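You operate a simulated robot arm through the tools that you are given. There is no shell and no other tool.

The job below is to be done with a simulated robot arm. You get a single attempt, and the scene is never put back.

Task
Wrap the blue tray on the sealer's deck at 150 C.
Fine: the sealer is on. Lid down, knob to 150 C, press Wrap once Ready lights; when the film shows, sealer off, then lid up. Leave the tray there and the other trays alone.

The check looks at the end state, three seconds after you hand in, the way a careful person would. Anything else that was tipped, shoved, dropped, spilled or broken makes it a failure. Lids that push on must go on centred and level and be pressed home; caps that screw on are set level and turned clockwise until they are tight.

Robot
A 6-joint arm with a four-finger gripper, fixed in place. Base frame: the origin is at the foot of the arm, x ahead of it, y to its left, z up; the work surface is at about z = 0.91. Readings come in m, rad, newtons and seconds.
With the tool pointing down near the work surface it reaches from about 0.14 to 0.66 m from the base axis. Its first joint turns from -2.897 to 2.897 rad. Payload 3.43 kg.
The tool frame sits at the grasp point between the pads (the TCP): z along the fingers, y along the line on which they close. The tips reach 0.03 m beyond it. Largest opening 0.12 m; the body of the gripper starts 0.085 m behind the TCP.
Orientation is that of the tool frame in the base frame, as a unit quaternion [x, y, z, w]. With the fingers straight down and closing along the base's y, the tool's x points along the base's -x, its y along +y and its z along -z.

Tools
- The arm moves only by the tool send_rows. Its argument "commands" is a list of rows, each a list of 7 numbers: the shift along the tool's x, y, z in m, then the turn, a rotation vector about the tool's x, y, z in rad, then the closure in counts, from 0 (fully open) to 255 (shut). In form: [[tx, ty, tz, ax, ay, az, gripper], ...]. A call has 1 to 20 rows; each row is the pose to reach, as a shift and turn from the pose commanded when the call began, along the tool's axes at that moment. Each row takes 0.2 s and may step no farther than 0.05 m and 0.15 rad from the row before; otherwise, or with a gripper value out of range, the whole call is refused. A pose out of reach is approached as far as the arm can. The call stops where the force on the tool passes 40 N (or 10 N more than at its start, if that is more) or the arm is blocked; 0.2 s more then pass. The fingers move at their own pace and stop on an object; they squeeze with about 23 N. The grip force told is the motor's: it shows also when the fingers shut on nothing. Time passes only in rows, and 0.2 s behind the last, so rows that repeat a pose let the fingers close. The reply holds the time, the measured pose of the TCP, the force on the tool along the base axes, the opening and the grip force, in the units named above and with some noise, with the torque about the TCP (base axes, N m) and any sound that the robot's microphone picked up.
- Cameras (640 x 400 px; columns grow to the right, rows downward): "scene" is fixed at [0.4, -0.6491, 1.7533]; the picture's right is [1.00, -0.03, 0.00], its down [-0.02, -0.71, -0.70] and it looks along [0.02, 0.70, -0.71] (base axes); focal length 245 px, centre (320, 200). "wrist" rides on the gripper at [0.071, -0.017, -0.121] in the tool frame; the picture's right is [0.23, 0.97, 0.00], its down [-0.81, 0.19, -0.55] and it looks along [-0.54, 0.13, 0.83] (tool axes); focal length 275 px, centre (320, 200). There is no depth. A picture from a camera that has moved, and an enlarged one, comes with that camera's place and axes in the base frame and with its lens.
- get_image(camera): a new picture of that camera. No time passes.
- slide_trunk(by): slides the trunk up (or, below 0, down) by that many m; the arm rides with it, the base frame stays. It gives what a move gives, with no picture.
- enlarge(camera, box): a new picture of the part [left, top, right, bottom] of that camera's present view, enlarged. No time passes.
- sign_off(): hands the job in; it is judged then, once.

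Places have to be worked out from the pictures, the camera data and where the tool is seen. Open the gripper and draw the arm clear of the work before you hand the job in, unless the task says otherwise.

The tools are called after "Call:" by a JSON object that holds its "name" and its "arguments". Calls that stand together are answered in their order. send_rows: Moves the arm, as the interface text tells. Its arguments: {"type":"object","properties":{"commands":{"type":"array"}},"required":["commands"]} The other tools are called the same way: slide_trunk (by) slides the trunk up or down; get_image (camera) takes a picture; enlarge (camera, box) takes an enlarged picture of a part of a camera's view; sign_off () hands the job in.

At the start:

```text
time_s: 0.0
tcp_pos: [0.4199, 0.0334, 1.4927]
tool_rot: [-0.001, 1.0, 0.0, 0.001]
wrist_force: [0.3, -0.1, -0.3]
torque: [0.03, 0.04, -0.01]
opening: 0.12
finger_force: 0.0
trunk travel left (down, up): [-0.375, 0.065]
```

scene: 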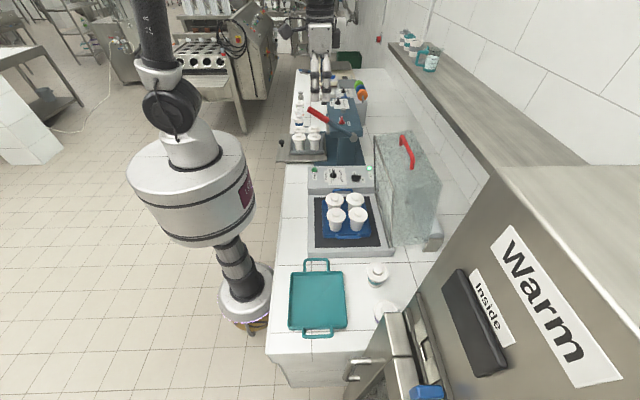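
wrist: 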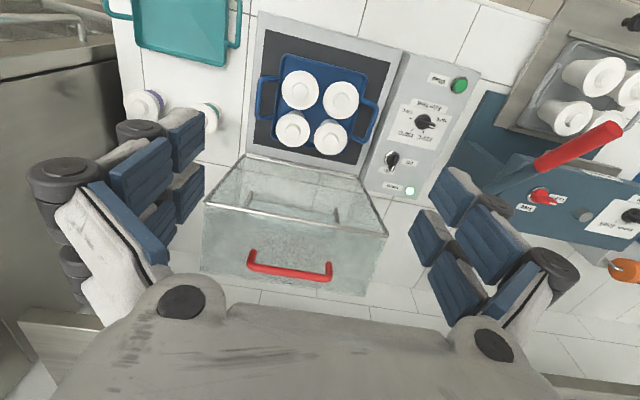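

I start by looking closely at the sealer, its lid and its panel in both cameras.

Call:
{"name": "enlarge", "arguments": {"camera": "scene", "box": [280, 110, 460, 270]}}

Call:
{"name": "enlarge", "arguments": {"camera": "wrist", "box": [340, 40, 500, 220]}}

Call:
{"name": "enlarge", "arguments": {"camera": "wrist", "box": [180, 0, 420, 310]}}

Call:
{"name": "enlarge", "arguments": {"camera": "scene", "box": [300, 155, 390, 205]}}

```text
2.50 times, centred on (370, 190) of scene
camera zoom: at [0.4, -0.6491, 1.7533], right [1.0, -0.03, 0.0], down [-0.02, -0.71, -0.7], along [0.02, 0.7, -0.71], focal length 614 px, centre (195, 225)
```

zoom: 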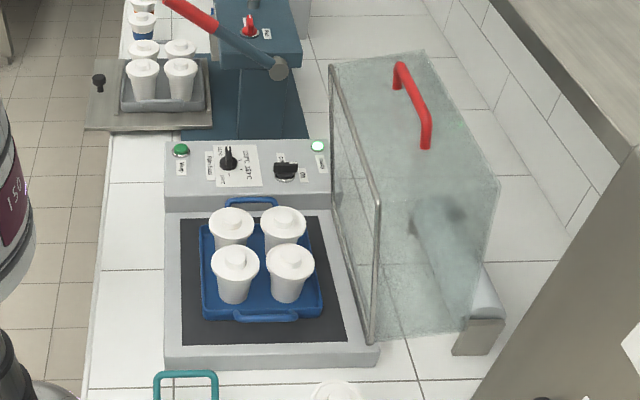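

```text
2.22 times, centred on (420, 130) of wrist
camera zoom: at [0.3471, 0.0153, 1.6126], right [-0.23, 0.97, 0.0], down [0.81, 0.19, 0.55], along [0.54, 0.13, -0.83], focal length 612 px, centre (98, 356)
```

zoom: 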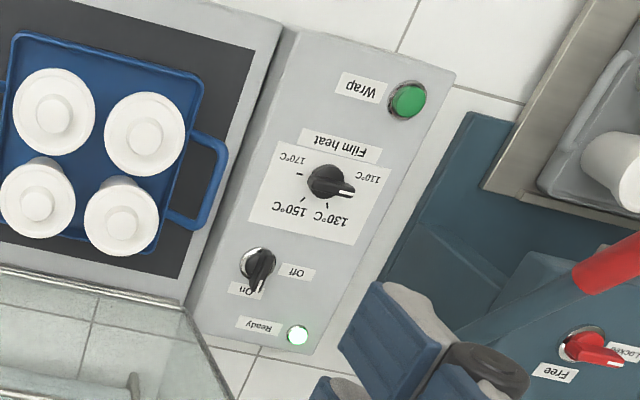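

```text
1.29 times, centred on (300, 155) of wrist
camera zoom: at [0.3471, 0.0153, 1.6126], right [-0.23, 0.97, 0.0], down [0.81, 0.19, 0.55], along [0.54, 0.13, -0.83], focal length 355 px, centre (346, 258)
```

zoom: 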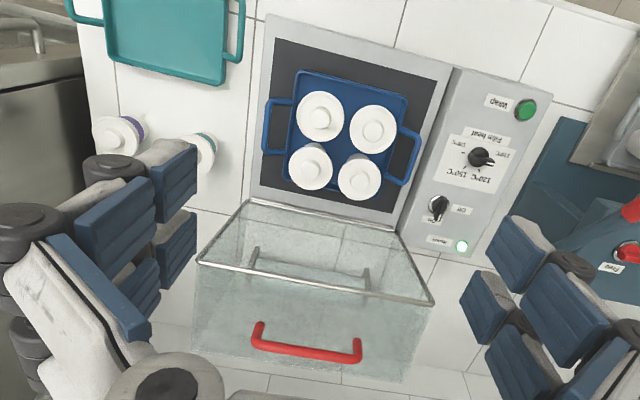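

```text
7.11 times, centred on (345, 180) of scene
camera zoom: at [0.4, -0.6491, 1.7533], right [1.0, -0.03, 0.0], down [-0.02, -0.71, -0.7], along [0.02, 0.7, -0.71], focal length 1745 px, centre (142, 342)
```

zoom: 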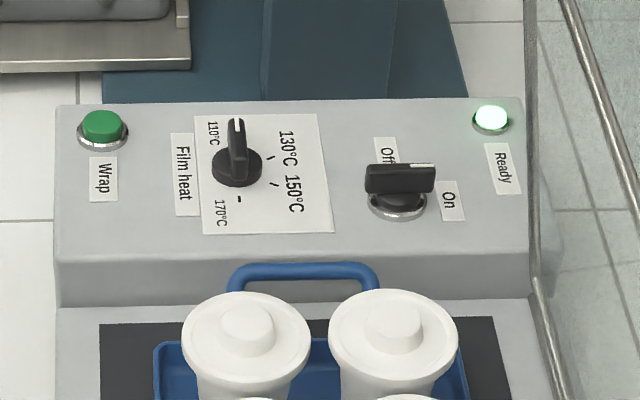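

The pictures put the handle bar of the open lid near (0.714, 0.048, 1.29), running along y, with the hinge near (0.69, y, 0.935). The heat knob is near (0.495, 0.305, 0.96), the on/off switch near (0.605, 0.27, 0.965), and Wrap near (0.40, 0.356, 0.953). I first turn the wrist 90° in place so the fingers can straddle the bar.

Call:
{"name": "send_rows", "arguments": {"commands": [[0, 0, 0, 0, 0, 0.14, 0], [0, 0, 0, 0, 0, 0.28, 0], [0, 0, 0, 0, 0, 0.42, 0], [0, 0, 0, 0, 0, 0.56, 0], [0, 0, 0, 0, 0, 0.7, 0], [0, 0, 0, 0, 0, 0.84, 0], [0, 0, 0, 0, 0, 0.98, 0], [0, 0, 0, 0, 0, 1.12, 0], [0, 0, 0, 0, 0, 1.26, 0], [0, 0, 0, 0, 0, 1.4, 0], [0, 0, 0, 0, 0, 1.5708, 0]]}}

```text
refused: row 11 steps farther than a row can; nothing moved
```

The last step was a little too large, so I even the steps out.

Call:
{"name": "send_rows", "arguments": {"commands": [[0, 0, 0, 0, 0, 0.143, 0], [0, 0, 0, 0, 0, 0.286, 0], [0, 0, 0, 0, 0, 0.429, 0], [0, 0, 0, 0, 0, 0.572, 0], [0, 0, 0, 0, 0, 0.715, 0], [0, 0, 0, 0, 0, 0.858, 0], [0, 0, 0, 0, 0, 1.0, 0], [0, 0, 0, 0, 0, 1.143, 0], [0, 0, 0, 0, 0, 1.286, 0], [0, 0, 0, 0, 0, 1.429, 0], [0, 0, 0, 0, 0, 1.5708, 0]]}}

```text
time_s: 2.4
tcp_pos: [0.4193, 0.0323, 1.4928]
tool_rot: [0.708, 0.706, 0.0, 0.001]
wrist_force: [-0.9, 0.1, -0.1]
torque: [-0.01, 0.0, 0.01]
opening: 0.1202
finger_force: 0.1
trunk travel left (down, up): [-0.375, 0.065]
```

The turn worked. Now I tilt the tool about 35° toward +x and move partway to the handle for a closer look.

Call:
{"name": "send_rows", "arguments": {"commands": [[0.004, 0.03, 0.01, -0.12, 0, 0, 0], [0.008, 0.06, 0.02, -0.24, 0, 0, 0], [0.012, 0.09, 0.03, -0.36, 0, 0, 0], [0.016, 0.12, 0.04, -0.48, 0, 0, 0], [0.016, 0.16, 0.05, -0.61, 0, 0, 0]]}}

Call:
{"name": "get_image", "arguments": {"camera": "wrist"}}

Call:
{"name": "get_image", "arguments": {"camera": "scene"}}

```text
time_s: 3.6
tcp_pos: [0.5818, 0.0502, 1.4419]
tool_rot: [0.674, 0.675, 0.213, 0.213]
wrist_force: [-0.4, -0.3, 0.2]
torque: [0.0, 0.05, -0.01]
opening: 0.1198
finger_force: 0.0
trunk travel left (down, up): [-0.375, 0.065]
```

```text
taken
camera wrist: at [0.4977, 0.1208, 1.531], right [0.8, 0.23, 0.56], down [-0.16, -0.81, 0.56], along [0.58, -0.54, -0.61], focal length 275 px, centre (320, 200)
```

wrist: 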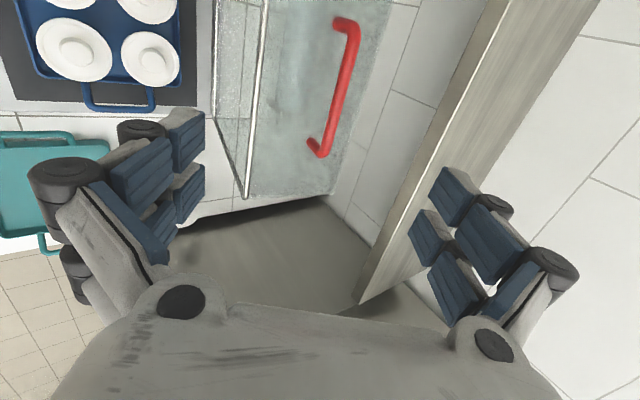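

```text
taken
```

scene: 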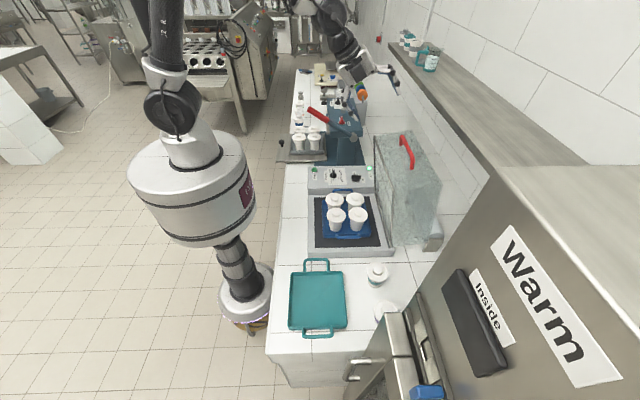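

Bar and fingers are both visible. The wall shelf looks close to the lid's handle, so I check where its edge is before going on.

Call:
{"name": "enlarge", "arguments": {"camera": "scene", "box": [320, 20, 520, 200]}}

Call:
{"name": "enlarge", "arguments": {"camera": "wrist", "box": [180, 0, 500, 310]}}

```text
2.22 times, centred on (420, 110) of scene
camera zoom: at [0.4, -0.6491, 1.7533], right [1.0, -0.03, 0.0], down [-0.02, -0.71, -0.7], along [0.02, 0.7, -0.71], focal length 545 px, centre (98, 400)
```

zoom: 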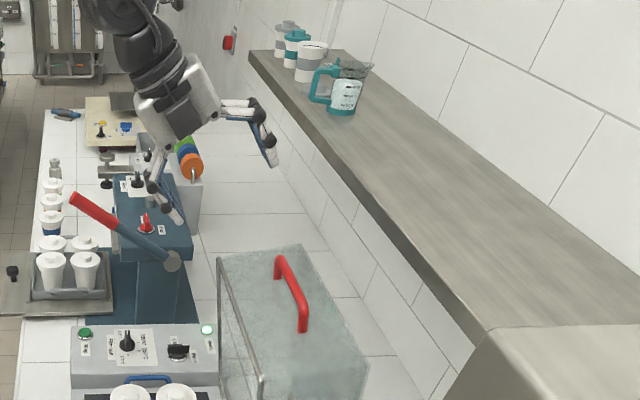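

```text
1.29 times, centred on (340, 155) of wrist
camera zoom: at [0.4977, 0.1208, 1.531], right [0.8, 0.23, 0.56], down [-0.16, -0.81, 0.56], along [0.58, -0.54, -0.61], focal length 355 px, centre (294, 258)
```

zoom: 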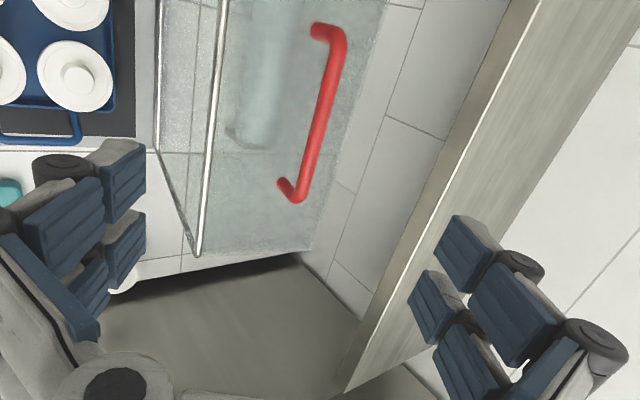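

The shelf edge works out near x = 0.92, z = 1.32, which is clear of the fingers. Before touching the lid I rehearse in free air whether the arm reaches the closed-lid handle position, near (0.347, 0.05, 1.014), at this tilt.

Call:
{"name": "send_rows", "arguments": {"commands": [[0, -0.0438, 0.0216, 0, 0, 0, 60], [0, -0.0876, 0.0432, 0, 0, 0, 120], [0, -0.1313, 0.0649, 0, 0, 0, 180], [0, -0.1751, 0.0865, 0, 0, 0, 180], [0, -0.2189, 0.1081, 0, 0, 0, 180], [0, -0.2627, 0.1297, 0, 0, 0, 180], [0, -0.3065, 0.1513, 0, 0, 0, 180], [0, -0.3502, 0.173, 0, 0, 0, 180], [0, -0.394, 0.1946, 0, 0, 0, 180], [0, -0.4378, 0.2162, 0, 0, 0, 180]]}}

Call:
{"name": "get_image", "arguments": {"camera": "scene"}}

Call:
{"name": "get_image", "arguments": {"camera": "wrist"}}

```text
time_s: 5.8
tcp_pos: [0.3452, 0.0482, 1.0131]
tool_rot: [0.674, 0.675, 0.212, 0.213]
wrist_force: [-0.6, -0.2, 0.3]
torque: [0.0, -0.02, -0.02]
opening: 0.0355
finger_force: 0.1
out of reach, approached as far as the arm can: row 3, 4
trunk travel left (down, up): [-0.375, 0.065]
```

```text
taken
```

scene: 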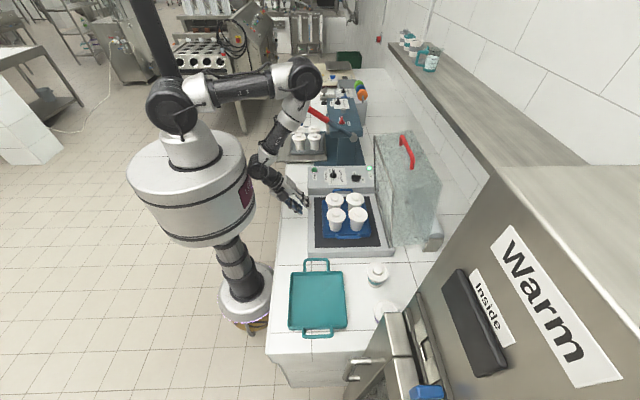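

```text
taken
camera wrist: at [0.2607, 0.1196, 1.1023], right [0.8, 0.23, 0.56], down [-0.16, -0.81, 0.56], along [0.58, -0.54, -0.61], focal length 275 px, centre (320, 200)
```

wrist: 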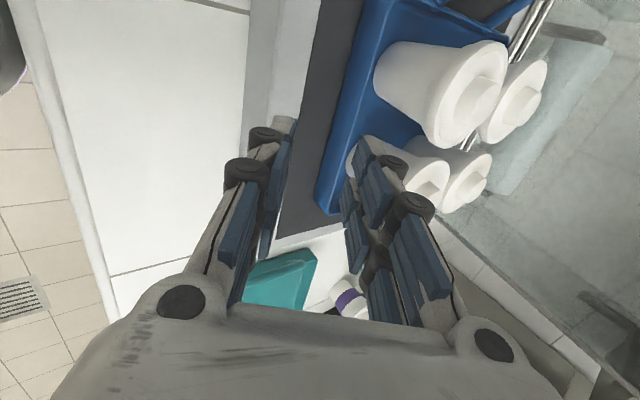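

The closed-handle pose is reached, though two mid rows were flagged out of reach. I now rehearse the arc itself in free air from closed toward open, stopping well short of the lid, to find where the reach problem lies.

Call:
{"name": "send_rows", "arguments": {"commands": [[0, 0.036, -0.0256, 0, 0, 0, 180], [0, 0.062, -0.0423, 0, 0, 0, 180], [0, 0.0894, -0.0566, 0, 0, 0, 180], [0, 0.118, -0.0685, 0, 0, 0, 180], [0, 0.1475, -0.0777, 0, 0, 0, 180], [0, 0.1777, -0.0845, 0, 0, 0, 180], [0, 0.2083, -0.0885, 0, 0, 0, 180], [0, 0.2393, -0.09, 0, 0, 0, 180], [0, 0.2702, -0.0886, 0, 0, 0, 180], [0, 0.3009, -0.0846, 0, 0, 0, 180], [0, 0.331, -0.0779, 0, 0, 0, 180], [0, 0.3606, -0.0686, 0, 0, 0, 180]]}}

Call:
{"name": "get_image", "arguments": {"camera": "scene"}}

Call:
{"name": "get_image", "arguments": {"camera": "wrist"}}

```text
time_s: 8.4
tcp_pos: [0.5999, 0.0486, 1.2763]
tool_rot: [0.675, 0.675, 0.213, 0.21]
wrist_force: [-0.5, -0.1, 0.1]
torque: [0.02, 0.01, -0.04]
opening: 0.0354
finger_force: 0.1
trunk travel left (down, up): [-0.375, 0.065]
```

```text
taken
```

scene: 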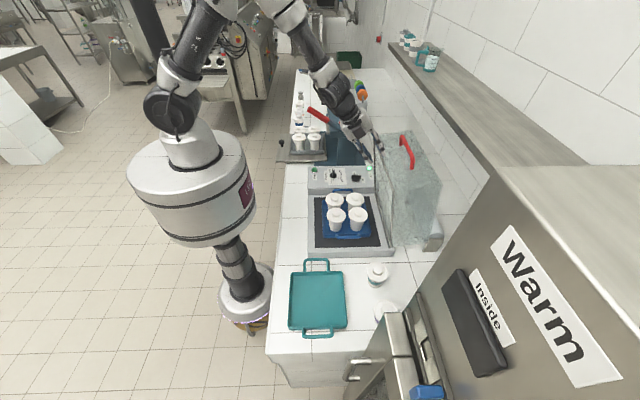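

```text
taken
camera wrist: at [0.5174, 0.1195, 1.3655], right [0.8, 0.23, 0.56], down [-0.16, -0.81, 0.56], along [0.58, -0.54, -0.61], focal length 275 px, centre (320, 200)
```

wrist: 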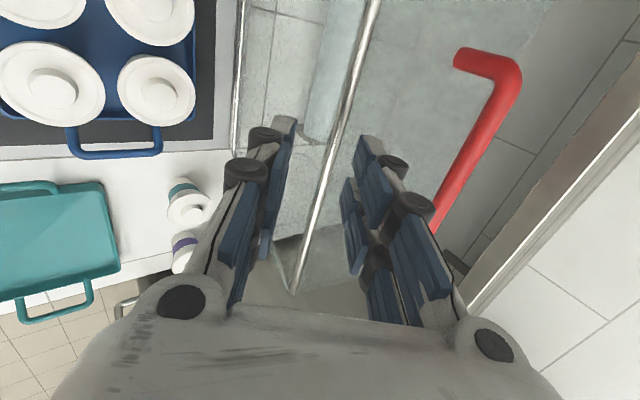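

The whole arc is reachable this way. Three views now agree on the bar at (0.715, y −0.02…0.115, 1.288), so I go to a pre-grasp point 10 cm back along the approach line.

Call:
{"name": "send_rows", "arguments": {"commands": [[0, 0.02, -0.035, 0, 0, 0, 180], [0, 0.06, -0.0475, 0, 0, 0, 180], [0, 0.0992, -0.0497, 0, 0, 0, 180]]}}

Call:
{"name": "get_image", "arguments": {"camera": "wrist"}}

Call:
{"name": "enlarge", "arguments": {"camera": "scene", "box": [340, 60, 460, 260]}}

```text
time_s: 9.2
tcp_pos: [0.6511, 0.0536, 1.3719]
tool_rot: [0.673, 0.675, 0.209, 0.219]
wrist_force: [-0.2, 0.3, -0.3]
torque: [-0.02, 0.02, -0.08]
opening: 0.0353
finger_force: 0.0
out of reach, approached as far as the arm can: row 3
trunk travel left (down, up): [-0.375, 0.065]
```

```text
taken
camera wrist: at [0.5659, 0.1258, 1.4592], right [0.8, 0.24, 0.56], down [-0.16, -0.8, 0.57], along [0.58, -0.55, -0.6], focal length 275 px, centre (320, 200)
```

wrist: 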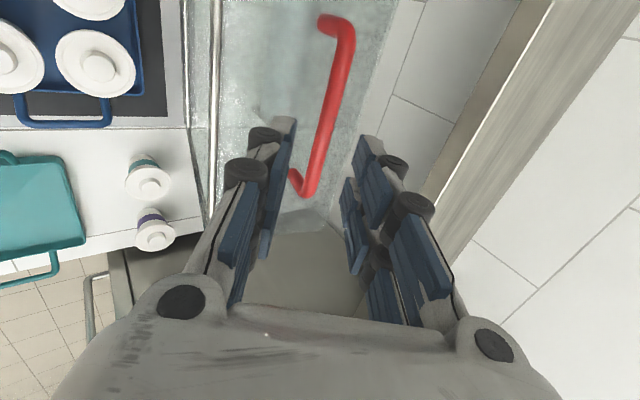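

```text
2.00 times, centred on (400, 160) of scene
camera zoom: at [0.4, -0.6491, 1.7533], right [1.0, -0.03, 0.0], down [-0.02, -0.71, -0.7], along [0.02, 0.7, -0.71], focal length 491 px, centre (160, 280)
```

zoom: 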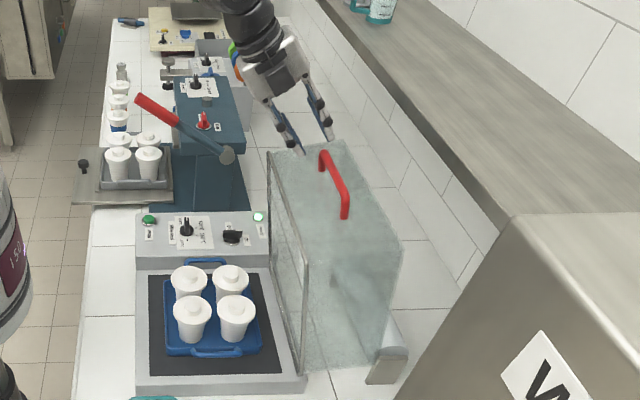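

The last row stopped about 4 mm short and was flagged out of reach. I nudge to the same spot again to see whether this is a real limit or a passing one.

Call:
{"name": "send_rows", "arguments": {"commands": [[0, 0, 0.01, 0, 0, 0, 180], [0, 0, 0.02, 0, 0, 0, 180]]}}

```text
time_s: 9.8
tcp_pos: [0.6598, 0.055, 1.3552]
tool_rot: [0.675, 0.674, 0.211, 0.216]
wrist_force: [0.0, -0.2, 0.1]
torque: [-0.02, -0.02, -0.02]
opening: 0.0352
finger_force: 0.2
trunk travel left (down, up): [-0.375, 0.065]
```

That row was accepted without a flag. I continue down along the approach line by half the remaining distance and look again.

Call:
{"name": "send_rows", "arguments": {"commands": [[0, 0.002, 0.02, 0, 0, 0, 180], [0, 0.004, 0.04, 0, 0, 0, 180]]}}

Call:
{"name": "get_image", "arguments": {"camera": "wrist"}}

Call:
{"name": "enlarge", "arguments": {"camera": "scene", "box": [370, 80, 450, 180]}}

```text
time_s: 10.4
tcp_pos: [0.6878, 0.0526, 1.3243]
tool_rot: [0.675, 0.673, 0.211, 0.216]
wrist_force: [0.0, 0.0, -0.2]
torque: [0.0, 0.01, -0.02]
opening: 0.0353
finger_force: 0.0
trunk travel left (down, up): [-0.375, 0.065]
```

```text
taken
camera wrist: at [0.6043, 0.1248, 1.4126], right [0.8, 0.23, 0.56], down [-0.16, -0.81, 0.57], along [0.58, -0.54, -0.61], focal length 275 px, centre (320, 200)
```

wrist: 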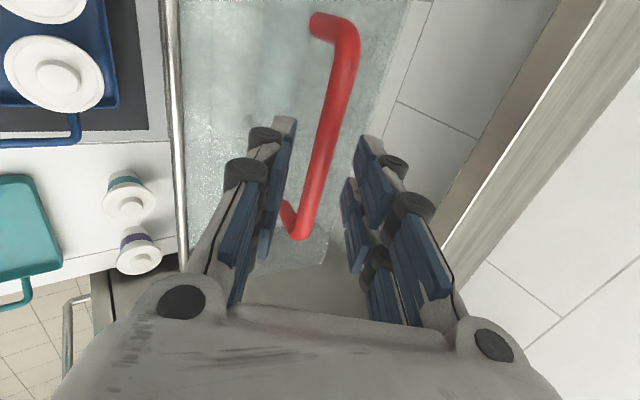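

```text
4.00 times, centred on (410, 130) of scene
camera zoom: at [0.4, -0.6491, 1.7533], right [1.0, -0.03, 0.0], down [-0.02, -0.71, -0.7], along [0.02, 0.7, -0.71], focal length 982 px, centre (-40, 480)
```

zoom: 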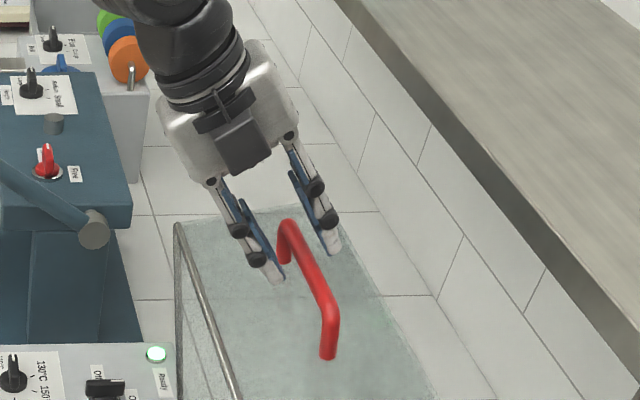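

The bar is centred between the fingers, about 4.5 cm ahead of the TCP. I move 3.9 cm further along the approach so the bar sits just beyond the TCP, watching the force.

Call:
{"name": "send_rows", "arguments": {"commands": [[-0.002, 0.001, 0.013, 0, 0, 0, 180], [-0.003, 0.0015, 0.026, 0, 0, 0, 180], [-0.003, 0.0015, 0.039, 0, 0, 0, 180]]}}

Call:
{"name": "get_image", "arguments": {"camera": "wrist"}}

Call:
{"name": "enlarge", "arguments": {"camera": "scene", "box": [370, 80, 450, 180]}}

```text
time_s: 11.2
tcp_pos: [0.7116, 0.0498, 1.292]
tool_rot: [0.675, 0.674, 0.211, 0.215]
wrist_force: [-0.5, -0.7, 1.0]
torque: [-0.02, 0.01, 0.0]
opening: 0.0353
finger_force: 0.0
trunk travel left (down, up): [-0.375, 0.065]
```

```text
taken
camera wrist: at [0.6281, 0.1222, 1.3805], right [0.8, 0.23, 0.56], down [-0.16, -0.81, 0.57], along [0.58, -0.54, -0.61], focal length 275 px, centre (320, 200)
```

wrist: 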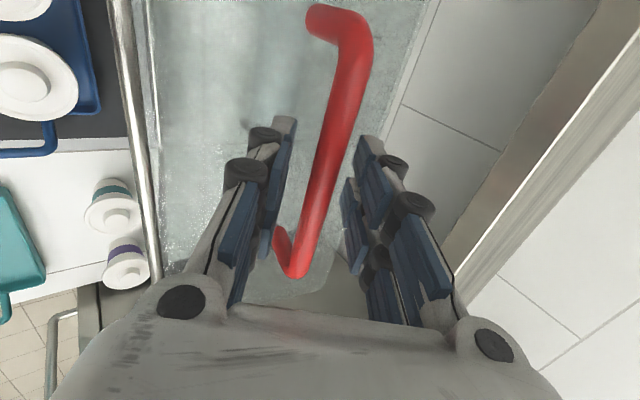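

```text
4.00 times, centred on (410, 130) of scene
camera zoom: at [0.4, -0.6491, 1.7533], right [1.0, -0.03, 0.0], down [-0.02, -0.71, -0.7], along [0.02, 0.7, -0.71], focal length 982 px, centre (-40, 480)
```

zoom: 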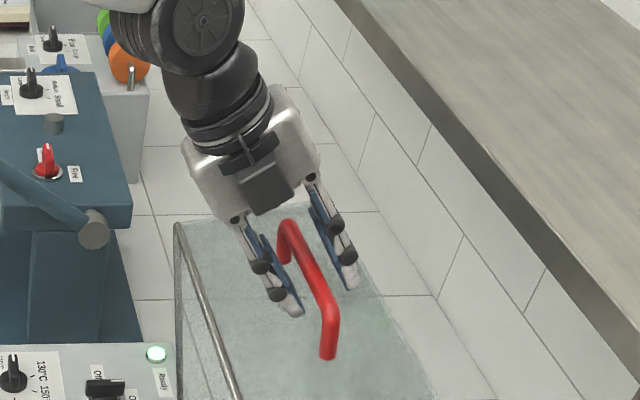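

The bar lies between the pads at the TCP. I close to a loose cage of about 28 mm and start the closing arc with a first 8° turn to check how the lid responds.

Call:
{"name": "send_rows", "arguments": {"commands": [[0, 0, 0, 0, 0, 0, 196], [0, 0, 0, 0, 0, 0, 196], [0, -0.0093, -0.0071, 0, 0, 0, 196], [0, -0.0169, -0.0125, 0, 0, 0, 196], [0, -0.0297, -0.0212, 0, 0, 0, 196], [0, -0.0429, -0.0292, 0, 0, 0, 196]]}}

Call:
{"name": "get_image", "arguments": {"camera": "wrist"}}

Call:
{"name": "enlarge", "arguments": {"camera": "scene", "box": [340, 60, 460, 260]}}

```text
time_s: 12.6
tcp_pos: [0.6596, 0.0495, 1.2929]
tool_rot: [0.675, 0.674, 0.212, 0.212]
wrist_force: [1.3, -0.5, 1.1]
torque: [-0.02, 0.12, -0.02]
opening: 0.0293
finger_force: 1.1
trunk travel left (down, up): [-0.375, 0.065]
```

```text
taken
camera wrist: at [0.576, 0.1208, 1.382], right [0.8, 0.23, 0.56], down [-0.16, -0.81, 0.56], along [0.58, -0.54, -0.61], focal length 275 px, centre (320, 200)
```

wrist: 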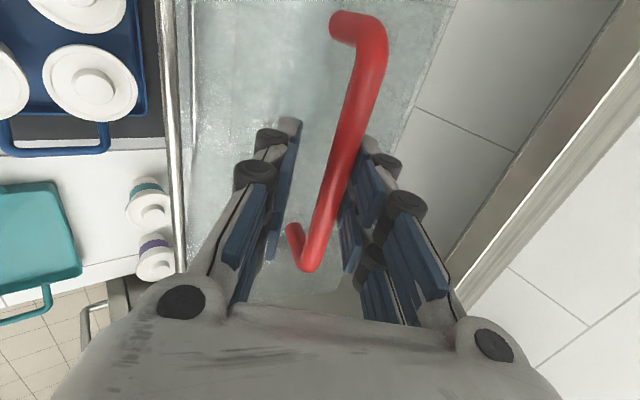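

```text
2.00 times, centred on (400, 160) of scene
camera zoom: at [0.4, -0.6491, 1.7533], right [1.0, -0.03, 0.0], down [-0.02, -0.71, -0.7], along [0.02, 0.7, -0.71], focal length 491 px, centre (160, 280)
```

zoom: 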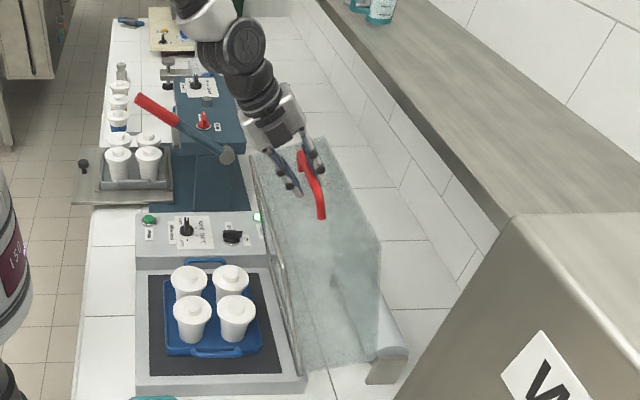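

The lid follows with only about 1 N. I carry on along the arc to roughly 34° of rotation, which passes the balance point.

Call:
{"name": "send_rows", "arguments": {"commands": [[0, -0.0136, -0.0074, 0, 0, 0, 196], [0, -0.0275, -0.0142, 0, 0, 0, 196], [0, -0.0416, -0.0204, 0, 0, 0, 196], [0, -0.0561, -0.026, 0, 0, 0, 196], [0, -0.0707, -0.031, 0, 0, 0, 196], [0, -0.0856, -0.0353, 0, 0, 0, 196], [0, -0.1006, -0.0389, 0, 0, 0, 196], [0, -0.1158, -0.0421, 0, 0, 0, 196], [0, -0.131, -0.0443, 0, 0, 0, 196], [0, -0.1465, -0.046, 0, 0, 0, 196]]}}

Call:
{"name": "get_image", "arguments": {"camera": "wrist"}}

Call:
{"name": "enlarge", "arguments": {"camera": "scene", "box": [300, 60, 460, 260]}}

```text
time_s: 14.8
tcp_pos: [0.5141, 0.0482, 1.2469]
tool_rot: [0.675, 0.675, 0.212, 0.212]
wrist_force: [-0.1, -0.2, 0.9]
torque: [0.0, 0.06, -0.03]
opening: 0.0283
finger_force: 0.8
trunk travel left (down, up): [-0.375, 0.065]
```

```text
taken
camera wrist: at [0.4298, 0.1207, 1.335], right [0.8, 0.23, 0.56], down [-0.16, -0.81, 0.56], along [0.58, -0.54, -0.61], focal length 275 px, centre (320, 200)
```

wrist: 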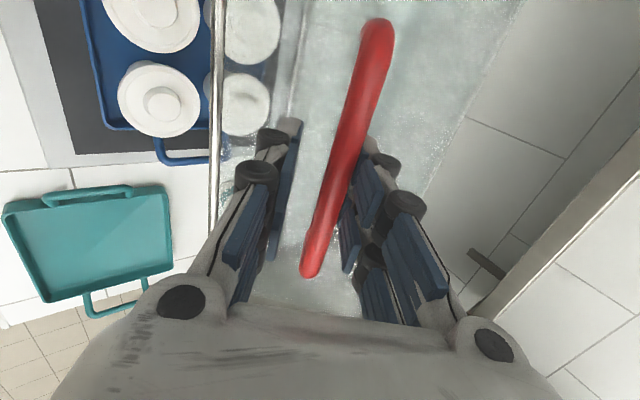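

```text
2.00 times, centred on (380, 160) of scene
camera zoom: at [0.4, -0.6491, 1.7533], right [1.0, -0.03, 0.0], down [-0.02, -0.71, -0.7], along [0.02, 0.7, -0.71], focal length 491 px, centre (200, 280)
```

zoom: 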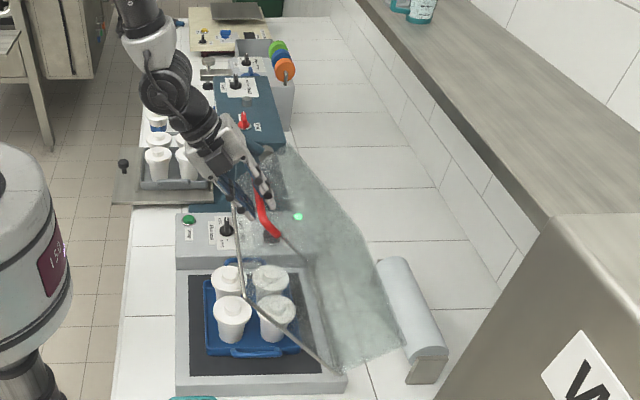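

The lid turns smoothly at low force, so I continue the arc to about 64° of rotation.

Call:
{"name": "send_rows", "arguments": {"commands": [[0, -0.0154, -0.001, 0, 0, 0, 196], [0, -0.0309, -0.0014, 0, 0, 0, 196], [0, -0.0464, -0.001, 0, 0, 0, 196], [0, -0.0618, 0.0001, 0, 0, 0, 196], [0, -0.0773, 0.0018, 0, 0, 0, 196], [0, -0.0925, 0.0041, 0, 0, 0, 196], [0, -0.1076, 0.0071, 0, 0, 0, 196], [0, -0.1227, 0.0109, 0, 0, 0, 196], [0, -0.1374, 0.0151, 0, 0, 0, 196], [0, -0.1522, 0.0201, 0, 0, 0, 196], [0, -0.1666, 0.0258, 0, 0, 0, 196], [0, -0.1808, 0.032, 0, 0, 0, 196]]}}

Call:
{"name": "get_image", "arguments": {"camera": "wrist"}}

Call:
{"name": "enlarge", "arguments": {"camera": "scene", "box": [260, 100, 440, 270]}}

```text
time_s: 17.4
tcp_pos: [0.3877, 0.0533, 1.1119]
tool_rot: [0.675, 0.675, 0.211, 0.211]
wrist_force: [-4.2, 1.9, 2.5]
torque: [-0.02, -0.05, 0.03]
opening: 0.0264
finger_force: 0.1
out of reach, approached as far as the arm can: row 10, 11, 12
trunk travel left (down, up): [-0.375, 0.065]
```

```text
taken
camera wrist: at [0.3039, 0.1232, 1.2022], right [0.8, 0.23, 0.56], down [-0.16, -0.81, 0.56], along [0.58, -0.54, -0.61], focal length 275 px, centre (320, 200)
```

wrist: 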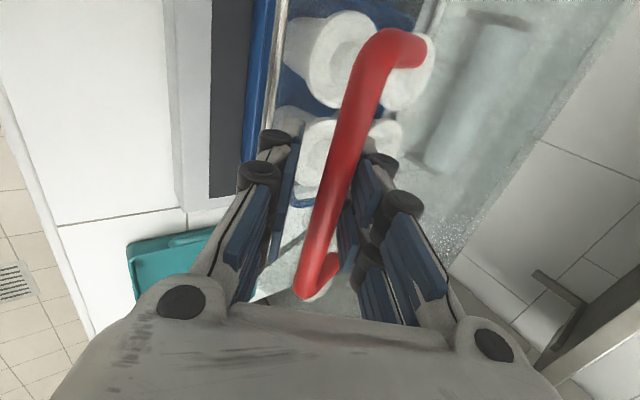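

```text
2.35 times, centred on (350, 185) of scene
camera zoom: at [0.4, -0.6491, 1.7533], right [1.0, -0.03, 0.0], down [-0.02, -0.71, -0.7], along [0.02, 0.7, -0.71], focal length 578 px, centre (249, 235)
```

zoom: 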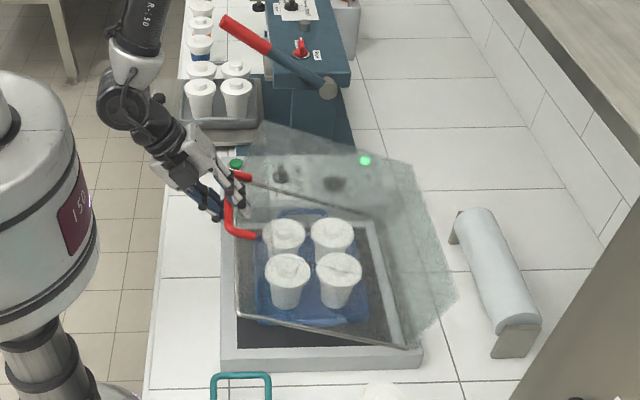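

The bar works out near (0.391, 1.122). The arm ran about 6 mm too deep along the fingers because it could not back off further there, and the tips lightly touch the lid at about 4 N. I continue with the TCP right on the bar's arc, which was reachable in the rehearsal, and pause after two small rows.

Call:
{"name": "send_rows", "arguments": {"commands": [[-0.002, -0.0151, 0.0055, 0, 0, 0, 196], [-0.004, -0.0287, 0.0129, 0, 0, 0, 196]]}}

Call:
{"name": "get_image", "arguments": {"camera": "wrist"}}

```text
time_s: 18.0
tcp_pos: [0.3728, 0.0481, 1.0864]
tool_rot: [0.674, 0.675, 0.212, 0.213]
wrist_force: [-3.9, 1.3, 2.6]
torque: [0.01, -0.02, 0.09]
opening: 0.0268
finger_force: 0.1
trunk travel left (down, up): [-0.375, 0.065]
```

```text
taken
camera wrist: at [0.2883, 0.1191, 1.1752], right [0.8, 0.23, 0.56], down [-0.16, -0.81, 0.56], along [0.58, -0.54, -0.61], focal length 275 px, centre (320, 200)
```

wrist: 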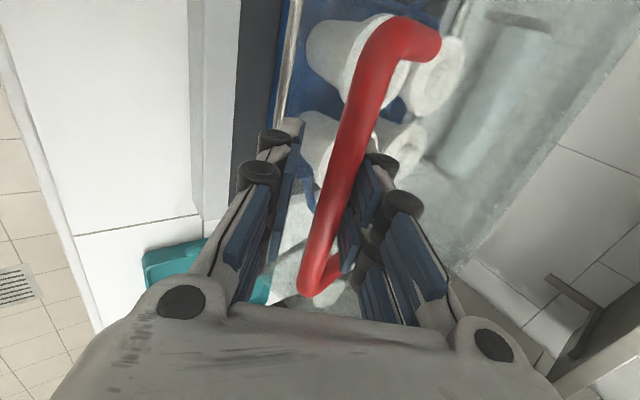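

The row was reached and the force stays near 4 N. I continue to the closed position in small rows.

Call:
{"name": "send_rows", "arguments": {"commands": [[0, -0.0132, 0.0075, 0, 0, 0, 196], [0, -0.0261, 0.0155, 0, 0, 0, 196], [0, -0.0386, 0.0245, 0, 0, 0, 196], [0, -0.0506, 0.034, 0, 0, 0, 196]]}}

Call:
{"name": "get_image", "arguments": {"camera": "wrist"}}

Call:
{"name": "enlarge", "arguments": {"camera": "scene", "box": [260, 120, 440, 270]}}

```text
time_s: 19.0
tcp_pos: [0.3498, 0.048, 1.0296]
tool_rot: [0.675, 0.674, 0.212, 0.212]
wrist_force: [-2.1, -0.7, 0.2]
torque: [-0.01, 0.0, -0.01]
opening: 0.027
finger_force: 0.0
trunk travel left (down, up): [-0.375, 0.065]
```

```text
taken
camera wrist: at [0.2663, 0.1187, 1.1189], right [0.8, 0.23, 0.56], down [-0.16, -0.81, 0.56], along [0.58, -0.54, -0.61], focal length 275 px, centre (320, 200)
```

wrist: 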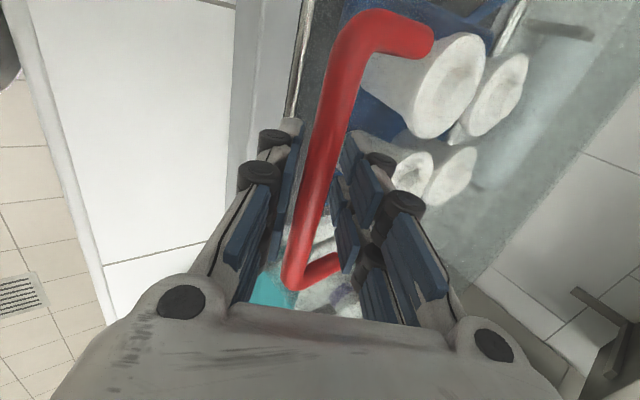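

```text
2.67 times, centred on (350, 195) of scene
camera zoom: at [0.4, -0.6491, 1.7533], right [1.0, -0.03, 0.0], down [-0.02, -0.71, -0.7], along [0.02, 0.7, -0.71], focal length 654 px, centre (240, 213)
```

zoom: 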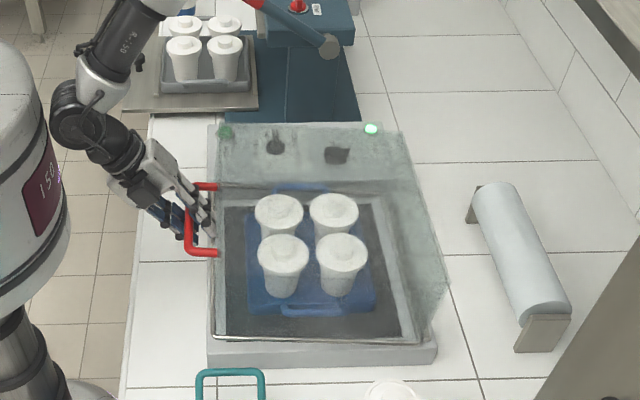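

The lid is nearly down. The bar now rests on the lower finger with about 1 cm left, so I lower slowly through the closing point and a bit beyond, watching the force.

Call:
{"name": "send_rows", "arguments": {"commands": [[0, -0.0047, 0.004, 0, 0, 0, 196], [0, -0.0094, 0.0081, 0, 0, 0, 196], [0, -0.0123, 0.0122, 0, 0, 0, 196], [0, -0.0151, 0.0163, 0, 0, 0, 196]]}}

Call:
{"name": "get_image", "arguments": {"camera": "wrist"}}

Call:
{"name": "enlarge", "arguments": {"camera": "scene", "box": [260, 120, 440, 270]}}

```text
time_s: 20.0
tcp_pos: [0.3471, 0.0473, 1.0075]
tool_rot: [0.675, 0.674, 0.212, 0.213]
wrist_force: [-6.9, -0.1, 1.8]
torque: [-0.02, -0.05, -0.07]
opening: 0.0269
finger_force: 0.1
trunk travel left (down, up): [-0.375, 0.065]
```

```text
taken
camera wrist: at [0.2632, 0.1184, 1.0968], right [0.8, 0.23, 0.56], down [-0.16, -0.81, 0.56], along [0.58, -0.54, -0.61], focal length 275 px, centre (320, 200)
```

wrist: 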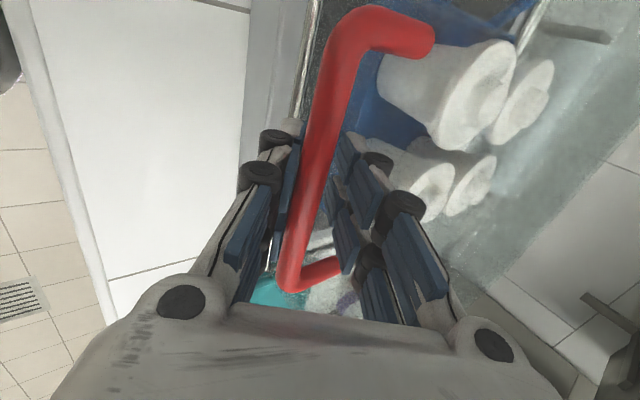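

```text
2.67 times, centred on (350, 195) of scene
camera zoom: at [0.4, -0.6491, 1.7533], right [1.0, -0.03, 0.0], down [-0.02, -0.71, -0.7], along [0.02, 0.7, -0.71], focal length 654 px, centre (240, 213)
```

zoom: 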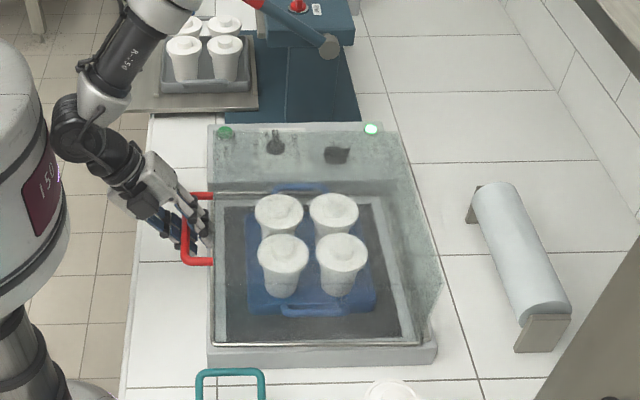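

The bar still presses the lower finger toward −x at about 7 N. I follow along the tangent a little more, −x and down, until the lid sits on the deck.

Call:
{"name": "send_rows", "arguments": {"commands": [[0, -0.0049, 0.0026, 0, 0, 0, 196], [0, -0.0098, 0.0053, 0, 0, 0, 196], [0, -0.0098, 0.0053, 0, 0, 0, 196]]}}

Call:
{"name": "get_image", "arguments": {"camera": "wrist"}}

Call:
{"name": "enlarge", "arguments": {"camera": "scene", "box": [300, 190, 400, 260]}}

```text
time_s: 20.8
tcp_pos: [0.3449, 0.0482, 0.9984]
tool_rot: [0.675, 0.674, 0.214, 0.213]
wrist_force: [-2.8, -1.7, 0.6]
torque: [-0.04, -0.03, -0.05]
opening: 0.0283
finger_force: 0.0
trunk travel left (down, up): [-0.375, 0.065]
```

```text
taken
camera wrist: at [0.2606, 0.1185, 1.0868], right [0.8, 0.23, 0.56], down [-0.16, -0.81, 0.56], along [0.58, -0.54, -0.61], focal length 275 px, centre (320, 200)
```

wrist: 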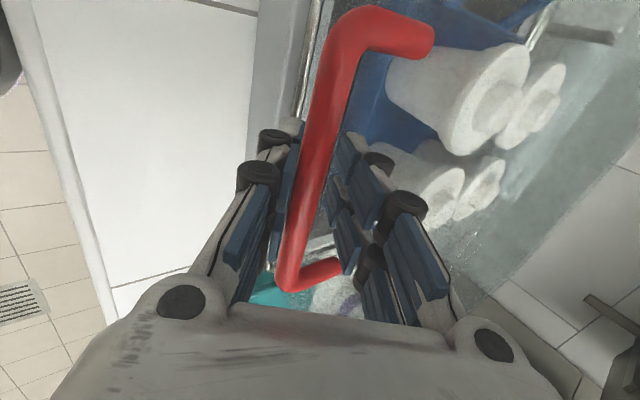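

```text
5.71 times, centred on (350, 225) of scene
camera zoom: at [0.4, -0.6491, 1.7533], right [1.0, -0.03, 0.0], down [-0.02, -0.71, -0.7], along [0.02, 0.7, -0.71], focal length 1402 px, centre (149, 57)
```

zoom: 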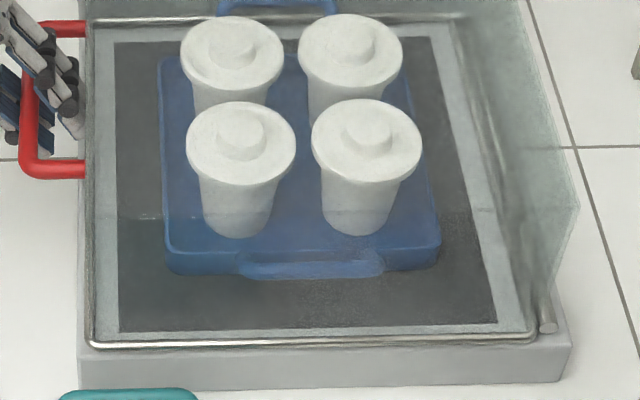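

The rim looks almost flush and the lid is still following the finger. I lower another centimetre along the arc.

Call:
{"name": "send_rows", "arguments": {"commands": [[0, -0.004, 0.0035, 0, 0, 0, 196], [0, -0.008, 0.007, 0, 0, 0, 196], [0, -0.008, 0.007, 0, 0, 0, 196]]}}

Call:
{"name": "get_image", "arguments": {"camera": "wrist"}}

Call:
{"name": "enlarge", "arguments": {"camera": "scene", "box": [300, 190, 400, 260]}}

```text
time_s: 21.6
tcp_pos: [0.3447, 0.0496, 0.989]
tool_rot: [0.673, 0.673, 0.218, 0.216]
wrist_force: [-4.4, -0.3, 1.7]
torque: [0.02, 0.01, 0.01]
opening: 0.0285
finger_force: 0.1
trunk travel left (down, up): [-0.375, 0.065]
```

```text
taken
camera wrist: at [0.2609, 0.1199, 1.0778], right [0.79, 0.23, 0.57], down [-0.17, -0.81, 0.56], along [0.59, -0.54, -0.6], focal length 275 px, centre (320, 200)
```

wrist: 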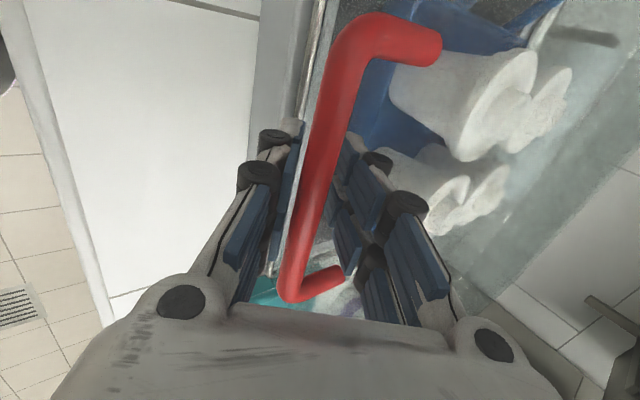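

```text
5.71 times, centred on (350, 225) of scene
camera zoom: at [0.4, -0.6491, 1.7533], right [1.0, -0.03, 0.0], down [-0.02, -0.71, -0.7], along [0.02, 0.7, -0.71], focal length 1402 px, centre (149, 57)
```

zoom: 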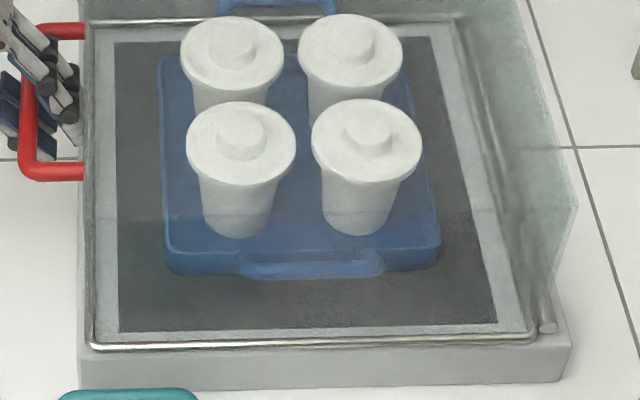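

The bar is now near (0.341, 0.995), the lid looks seated, and the upper fingertip touches the lid wall at about 4 N. I retract 2 cm straight back along the fingers to free it, keeping the opening, and check whether the lid stays down.

Call:
{"name": "send_rows", "arguments": {"commands": [[0, 0, -0.01, 0, 0, 0, 196], [0, 0, -0.02, 0, 0, 0, 196]]}}

Call:
{"name": "get_image", "arguments": {"camera": "wrist"}}

Call:
{"name": "enlarge", "arguments": {"camera": "scene", "box": [300, 190, 400, 260]}}

```text
time_s: 22.2
tcp_pos: [0.3527, 0.056, 1.0038]
tool_rot: [0.67, 0.666, 0.236, 0.226]
wrist_force: [-3.9, -1.1, 0.2]
torque: [-0.06, 0.02, -0.02]
opening: 0.0298
finger_force: 0.1
trunk travel left (down, up): [-0.375, 0.065]
```

```text
taken
camera wrist: at [0.2647, 0.1246, 1.0888], right [0.77, 0.22, 0.6], down [-0.19, -0.82, 0.54], along [0.61, -0.53, -0.59], focal length 275 px, centre (320, 200)
```

wrist: 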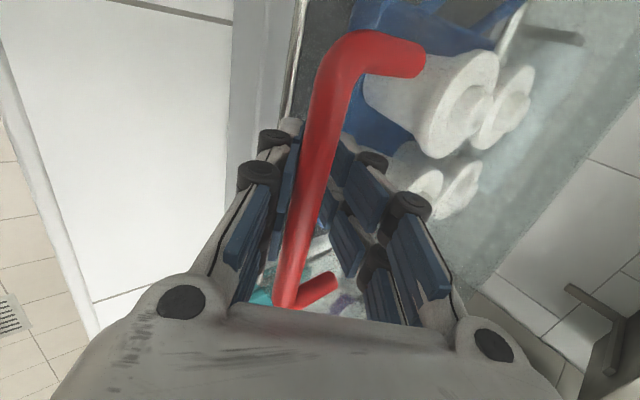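

```text
5.71 times, centred on (350, 225) of scene
camera zoom: at [0.4, -0.6491, 1.7533], right [1.0, -0.03, 0.0], down [-0.02, -0.71, -0.7], along [0.02, 0.7, -0.71], focal length 1402 px, centre (149, 57)
```

zoom: 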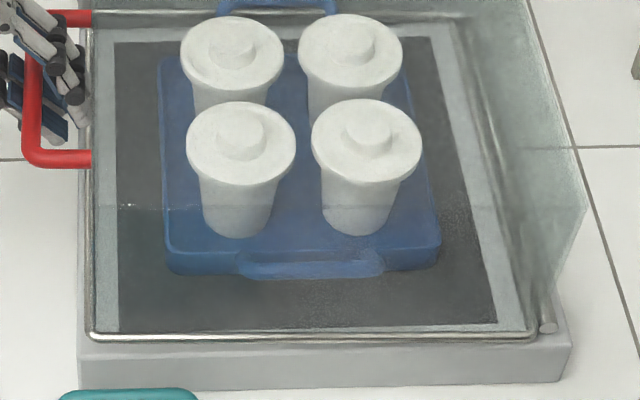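

Backing off was not possible. The arm is at its inner limit, so it drifted upward and lifted the lid a little. I bring the tool more upright, which moves the wrist away from the base, while lowering the lid back down.

Call:
{"name": "send_rows", "arguments": {"commands": [[0, -0.0049, 0.0038, 0.08, 0, 0, 196], [0, -0.0098, 0.0076, 0.16, 0, 0, 196], [0, -0.0098, 0.0076, 0.16, 0, 0, 196]]}}

Call:
{"name": "get_image", "arguments": {"camera": "wrist"}}

Call:
{"name": "enlarge", "arguments": {"camera": "scene", "box": [240, 120, 400, 270]}}

```text
time_s: 23.0
tcp_pos: [0.324, 0.047, 0.9906]
tool_rot: [0.69, 0.69, 0.156, 0.156]
wrist_force: [5.7, -0.9, 7.8]
torque: [-0.02, -0.01, 0.01]
opening: 0.0329
finger_force: 4.3
trunk travel left (down, up): [-0.375, 0.065]
```

```text
taken
camera wrist: at [0.2569, 0.118, 1.0923], right [0.88, 0.23, 0.42], down [-0.07, -0.81, 0.58], along [0.47, -0.54, -0.7], focal length 275 px, centre (320, 200)
```

wrist: 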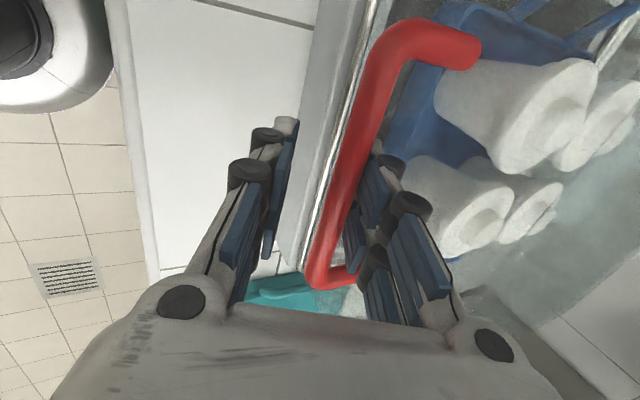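

```text
2.67 times, centred on (320, 195) of scene
camera zoom: at [0.4, -0.6491, 1.7533], right [1.0, -0.03, 0.0], down [-0.02, -0.71, -0.7], along [0.02, 0.7, -0.71], focal length 654 px, centre (320, 213)
```

zoom: 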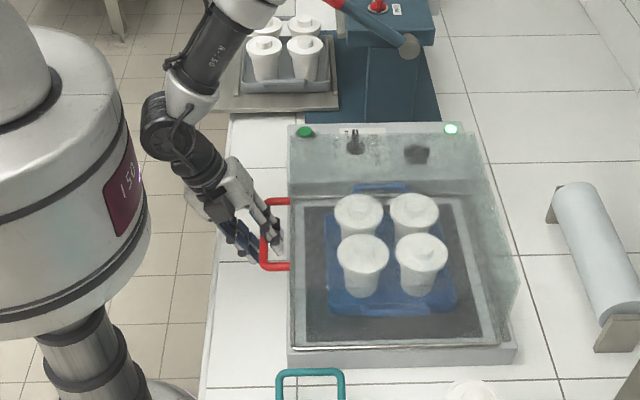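

The upper finger now presses the bar down and −x (about 6 N and 8 N), so the lid is fully home. I shift the tool by the 13 mm needed to centre the bar between the pads again and check that the forces vanish.

Call:
{"name": "send_rows", "arguments": {"commands": [[0, 0.007, 0, 0, 0, 0, 190], [0, 0.014, 0, 0, 0, 0, 190]]}}

Call:
{"name": "get_image", "arguments": {"camera": "wrist"}}

Call:
{"name": "enlarge", "arguments": {"camera": "scene", "box": [300, 190, 400, 260]}}

```text
time_s: 23.6
tcp_pos: [0.3372, 0.0469, 0.9962]
tool_rot: [0.689, 0.69, 0.158, 0.158]
wrist_force: [0.3, 1.0, 1.3]
torque: [0.03, 0.01, -0.04]
opening: 0.0303
finger_force: 0.1
trunk travel left (down, up): [-0.375, 0.065]
```

```text
taken
camera wrist: at [0.269, 0.118, 1.0986], right [0.88, 0.23, 0.42], down [-0.07, -0.81, 0.58], along [0.48, -0.54, -0.7], focal length 275 px, centre (320, 200)
```

wrist: 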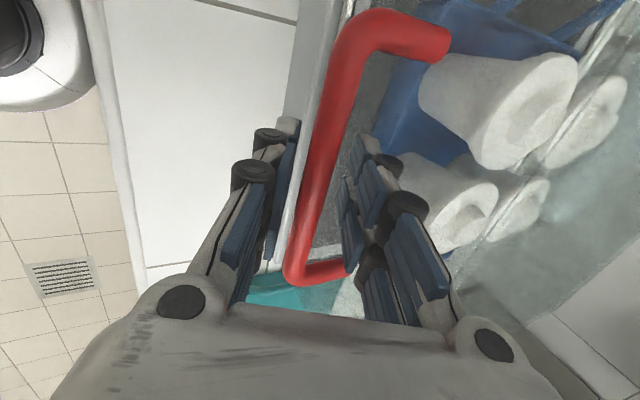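

```text
5.71 times, centred on (350, 225) of scene
camera zoom: at [0.4, -0.6491, 1.7533], right [1.0, -0.03, 0.0], down [-0.02, -0.71, -0.7], along [0.02, 0.7, -0.71], focal length 1402 px, centre (149, 57)
```

zoom: 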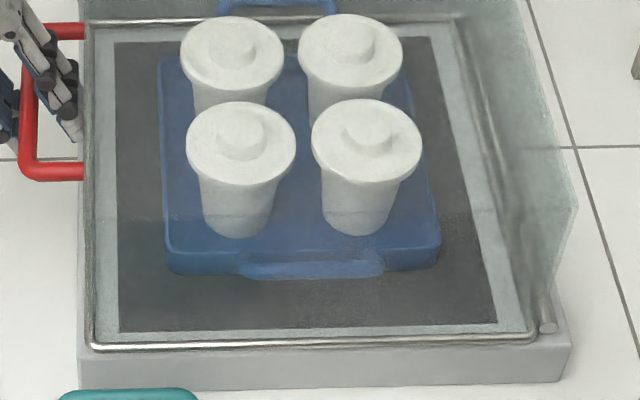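

The bar is centred, forces are near zero and the lid rim lies flush. I retract along the fingers in small rows to leave the bar, watching for drift.

Call:
{"name": "send_rows", "arguments": {"commands": [[0, 0, -0.01, 0, 0, 0, 190], [0, 0, -0.02, 0, 0, 0, 190]]}}

Call:
{"name": "get_image", "arguments": {"camera": "wrist"}}

Call:
{"name": "enlarge", "arguments": {"camera": "scene", "box": [300, 190, 400, 260]}}

```text
time_s: 24.2
tcp_pos: [0.3296, 0.0463, 1.015]
tool_rot: [0.69, 0.689, 0.158, 0.158]
wrist_force: [0.8, 0.1, -0.1]
torque: [-0.03, 0.0, 0.0]
opening: 0.0306
finger_force: 0.1
trunk travel left (down, up): [-0.375, 0.065]
```

```text
taken
camera wrist: at [0.2607, 0.1187, 1.1171], right [0.88, 0.23, 0.42], down [-0.07, -0.81, 0.58], along [0.48, -0.54, -0.69], focal length 275 px, centre (320, 200)
```

wrist: 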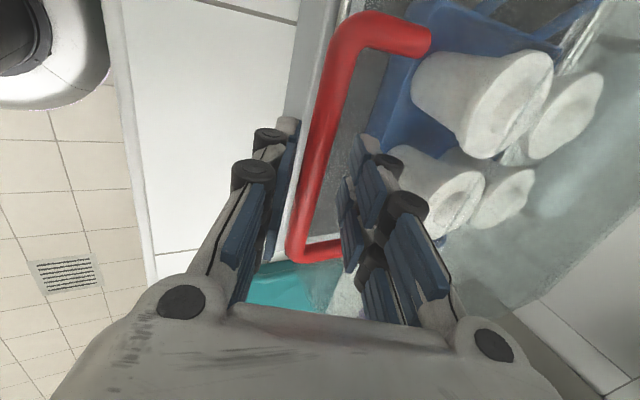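

```text
5.71 times, centred on (350, 225) of scene
camera zoom: at [0.4, -0.6491, 1.7533], right [1.0, -0.03, 0.0], down [-0.02, -0.71, -0.7], along [0.02, 0.7, -0.71], focal length 1402 px, centre (149, 57)
```

zoom: 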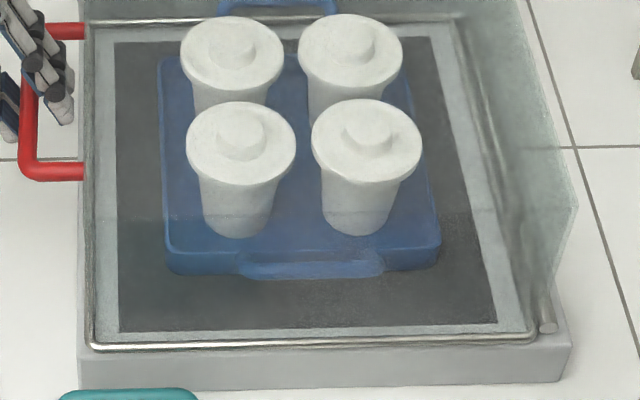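

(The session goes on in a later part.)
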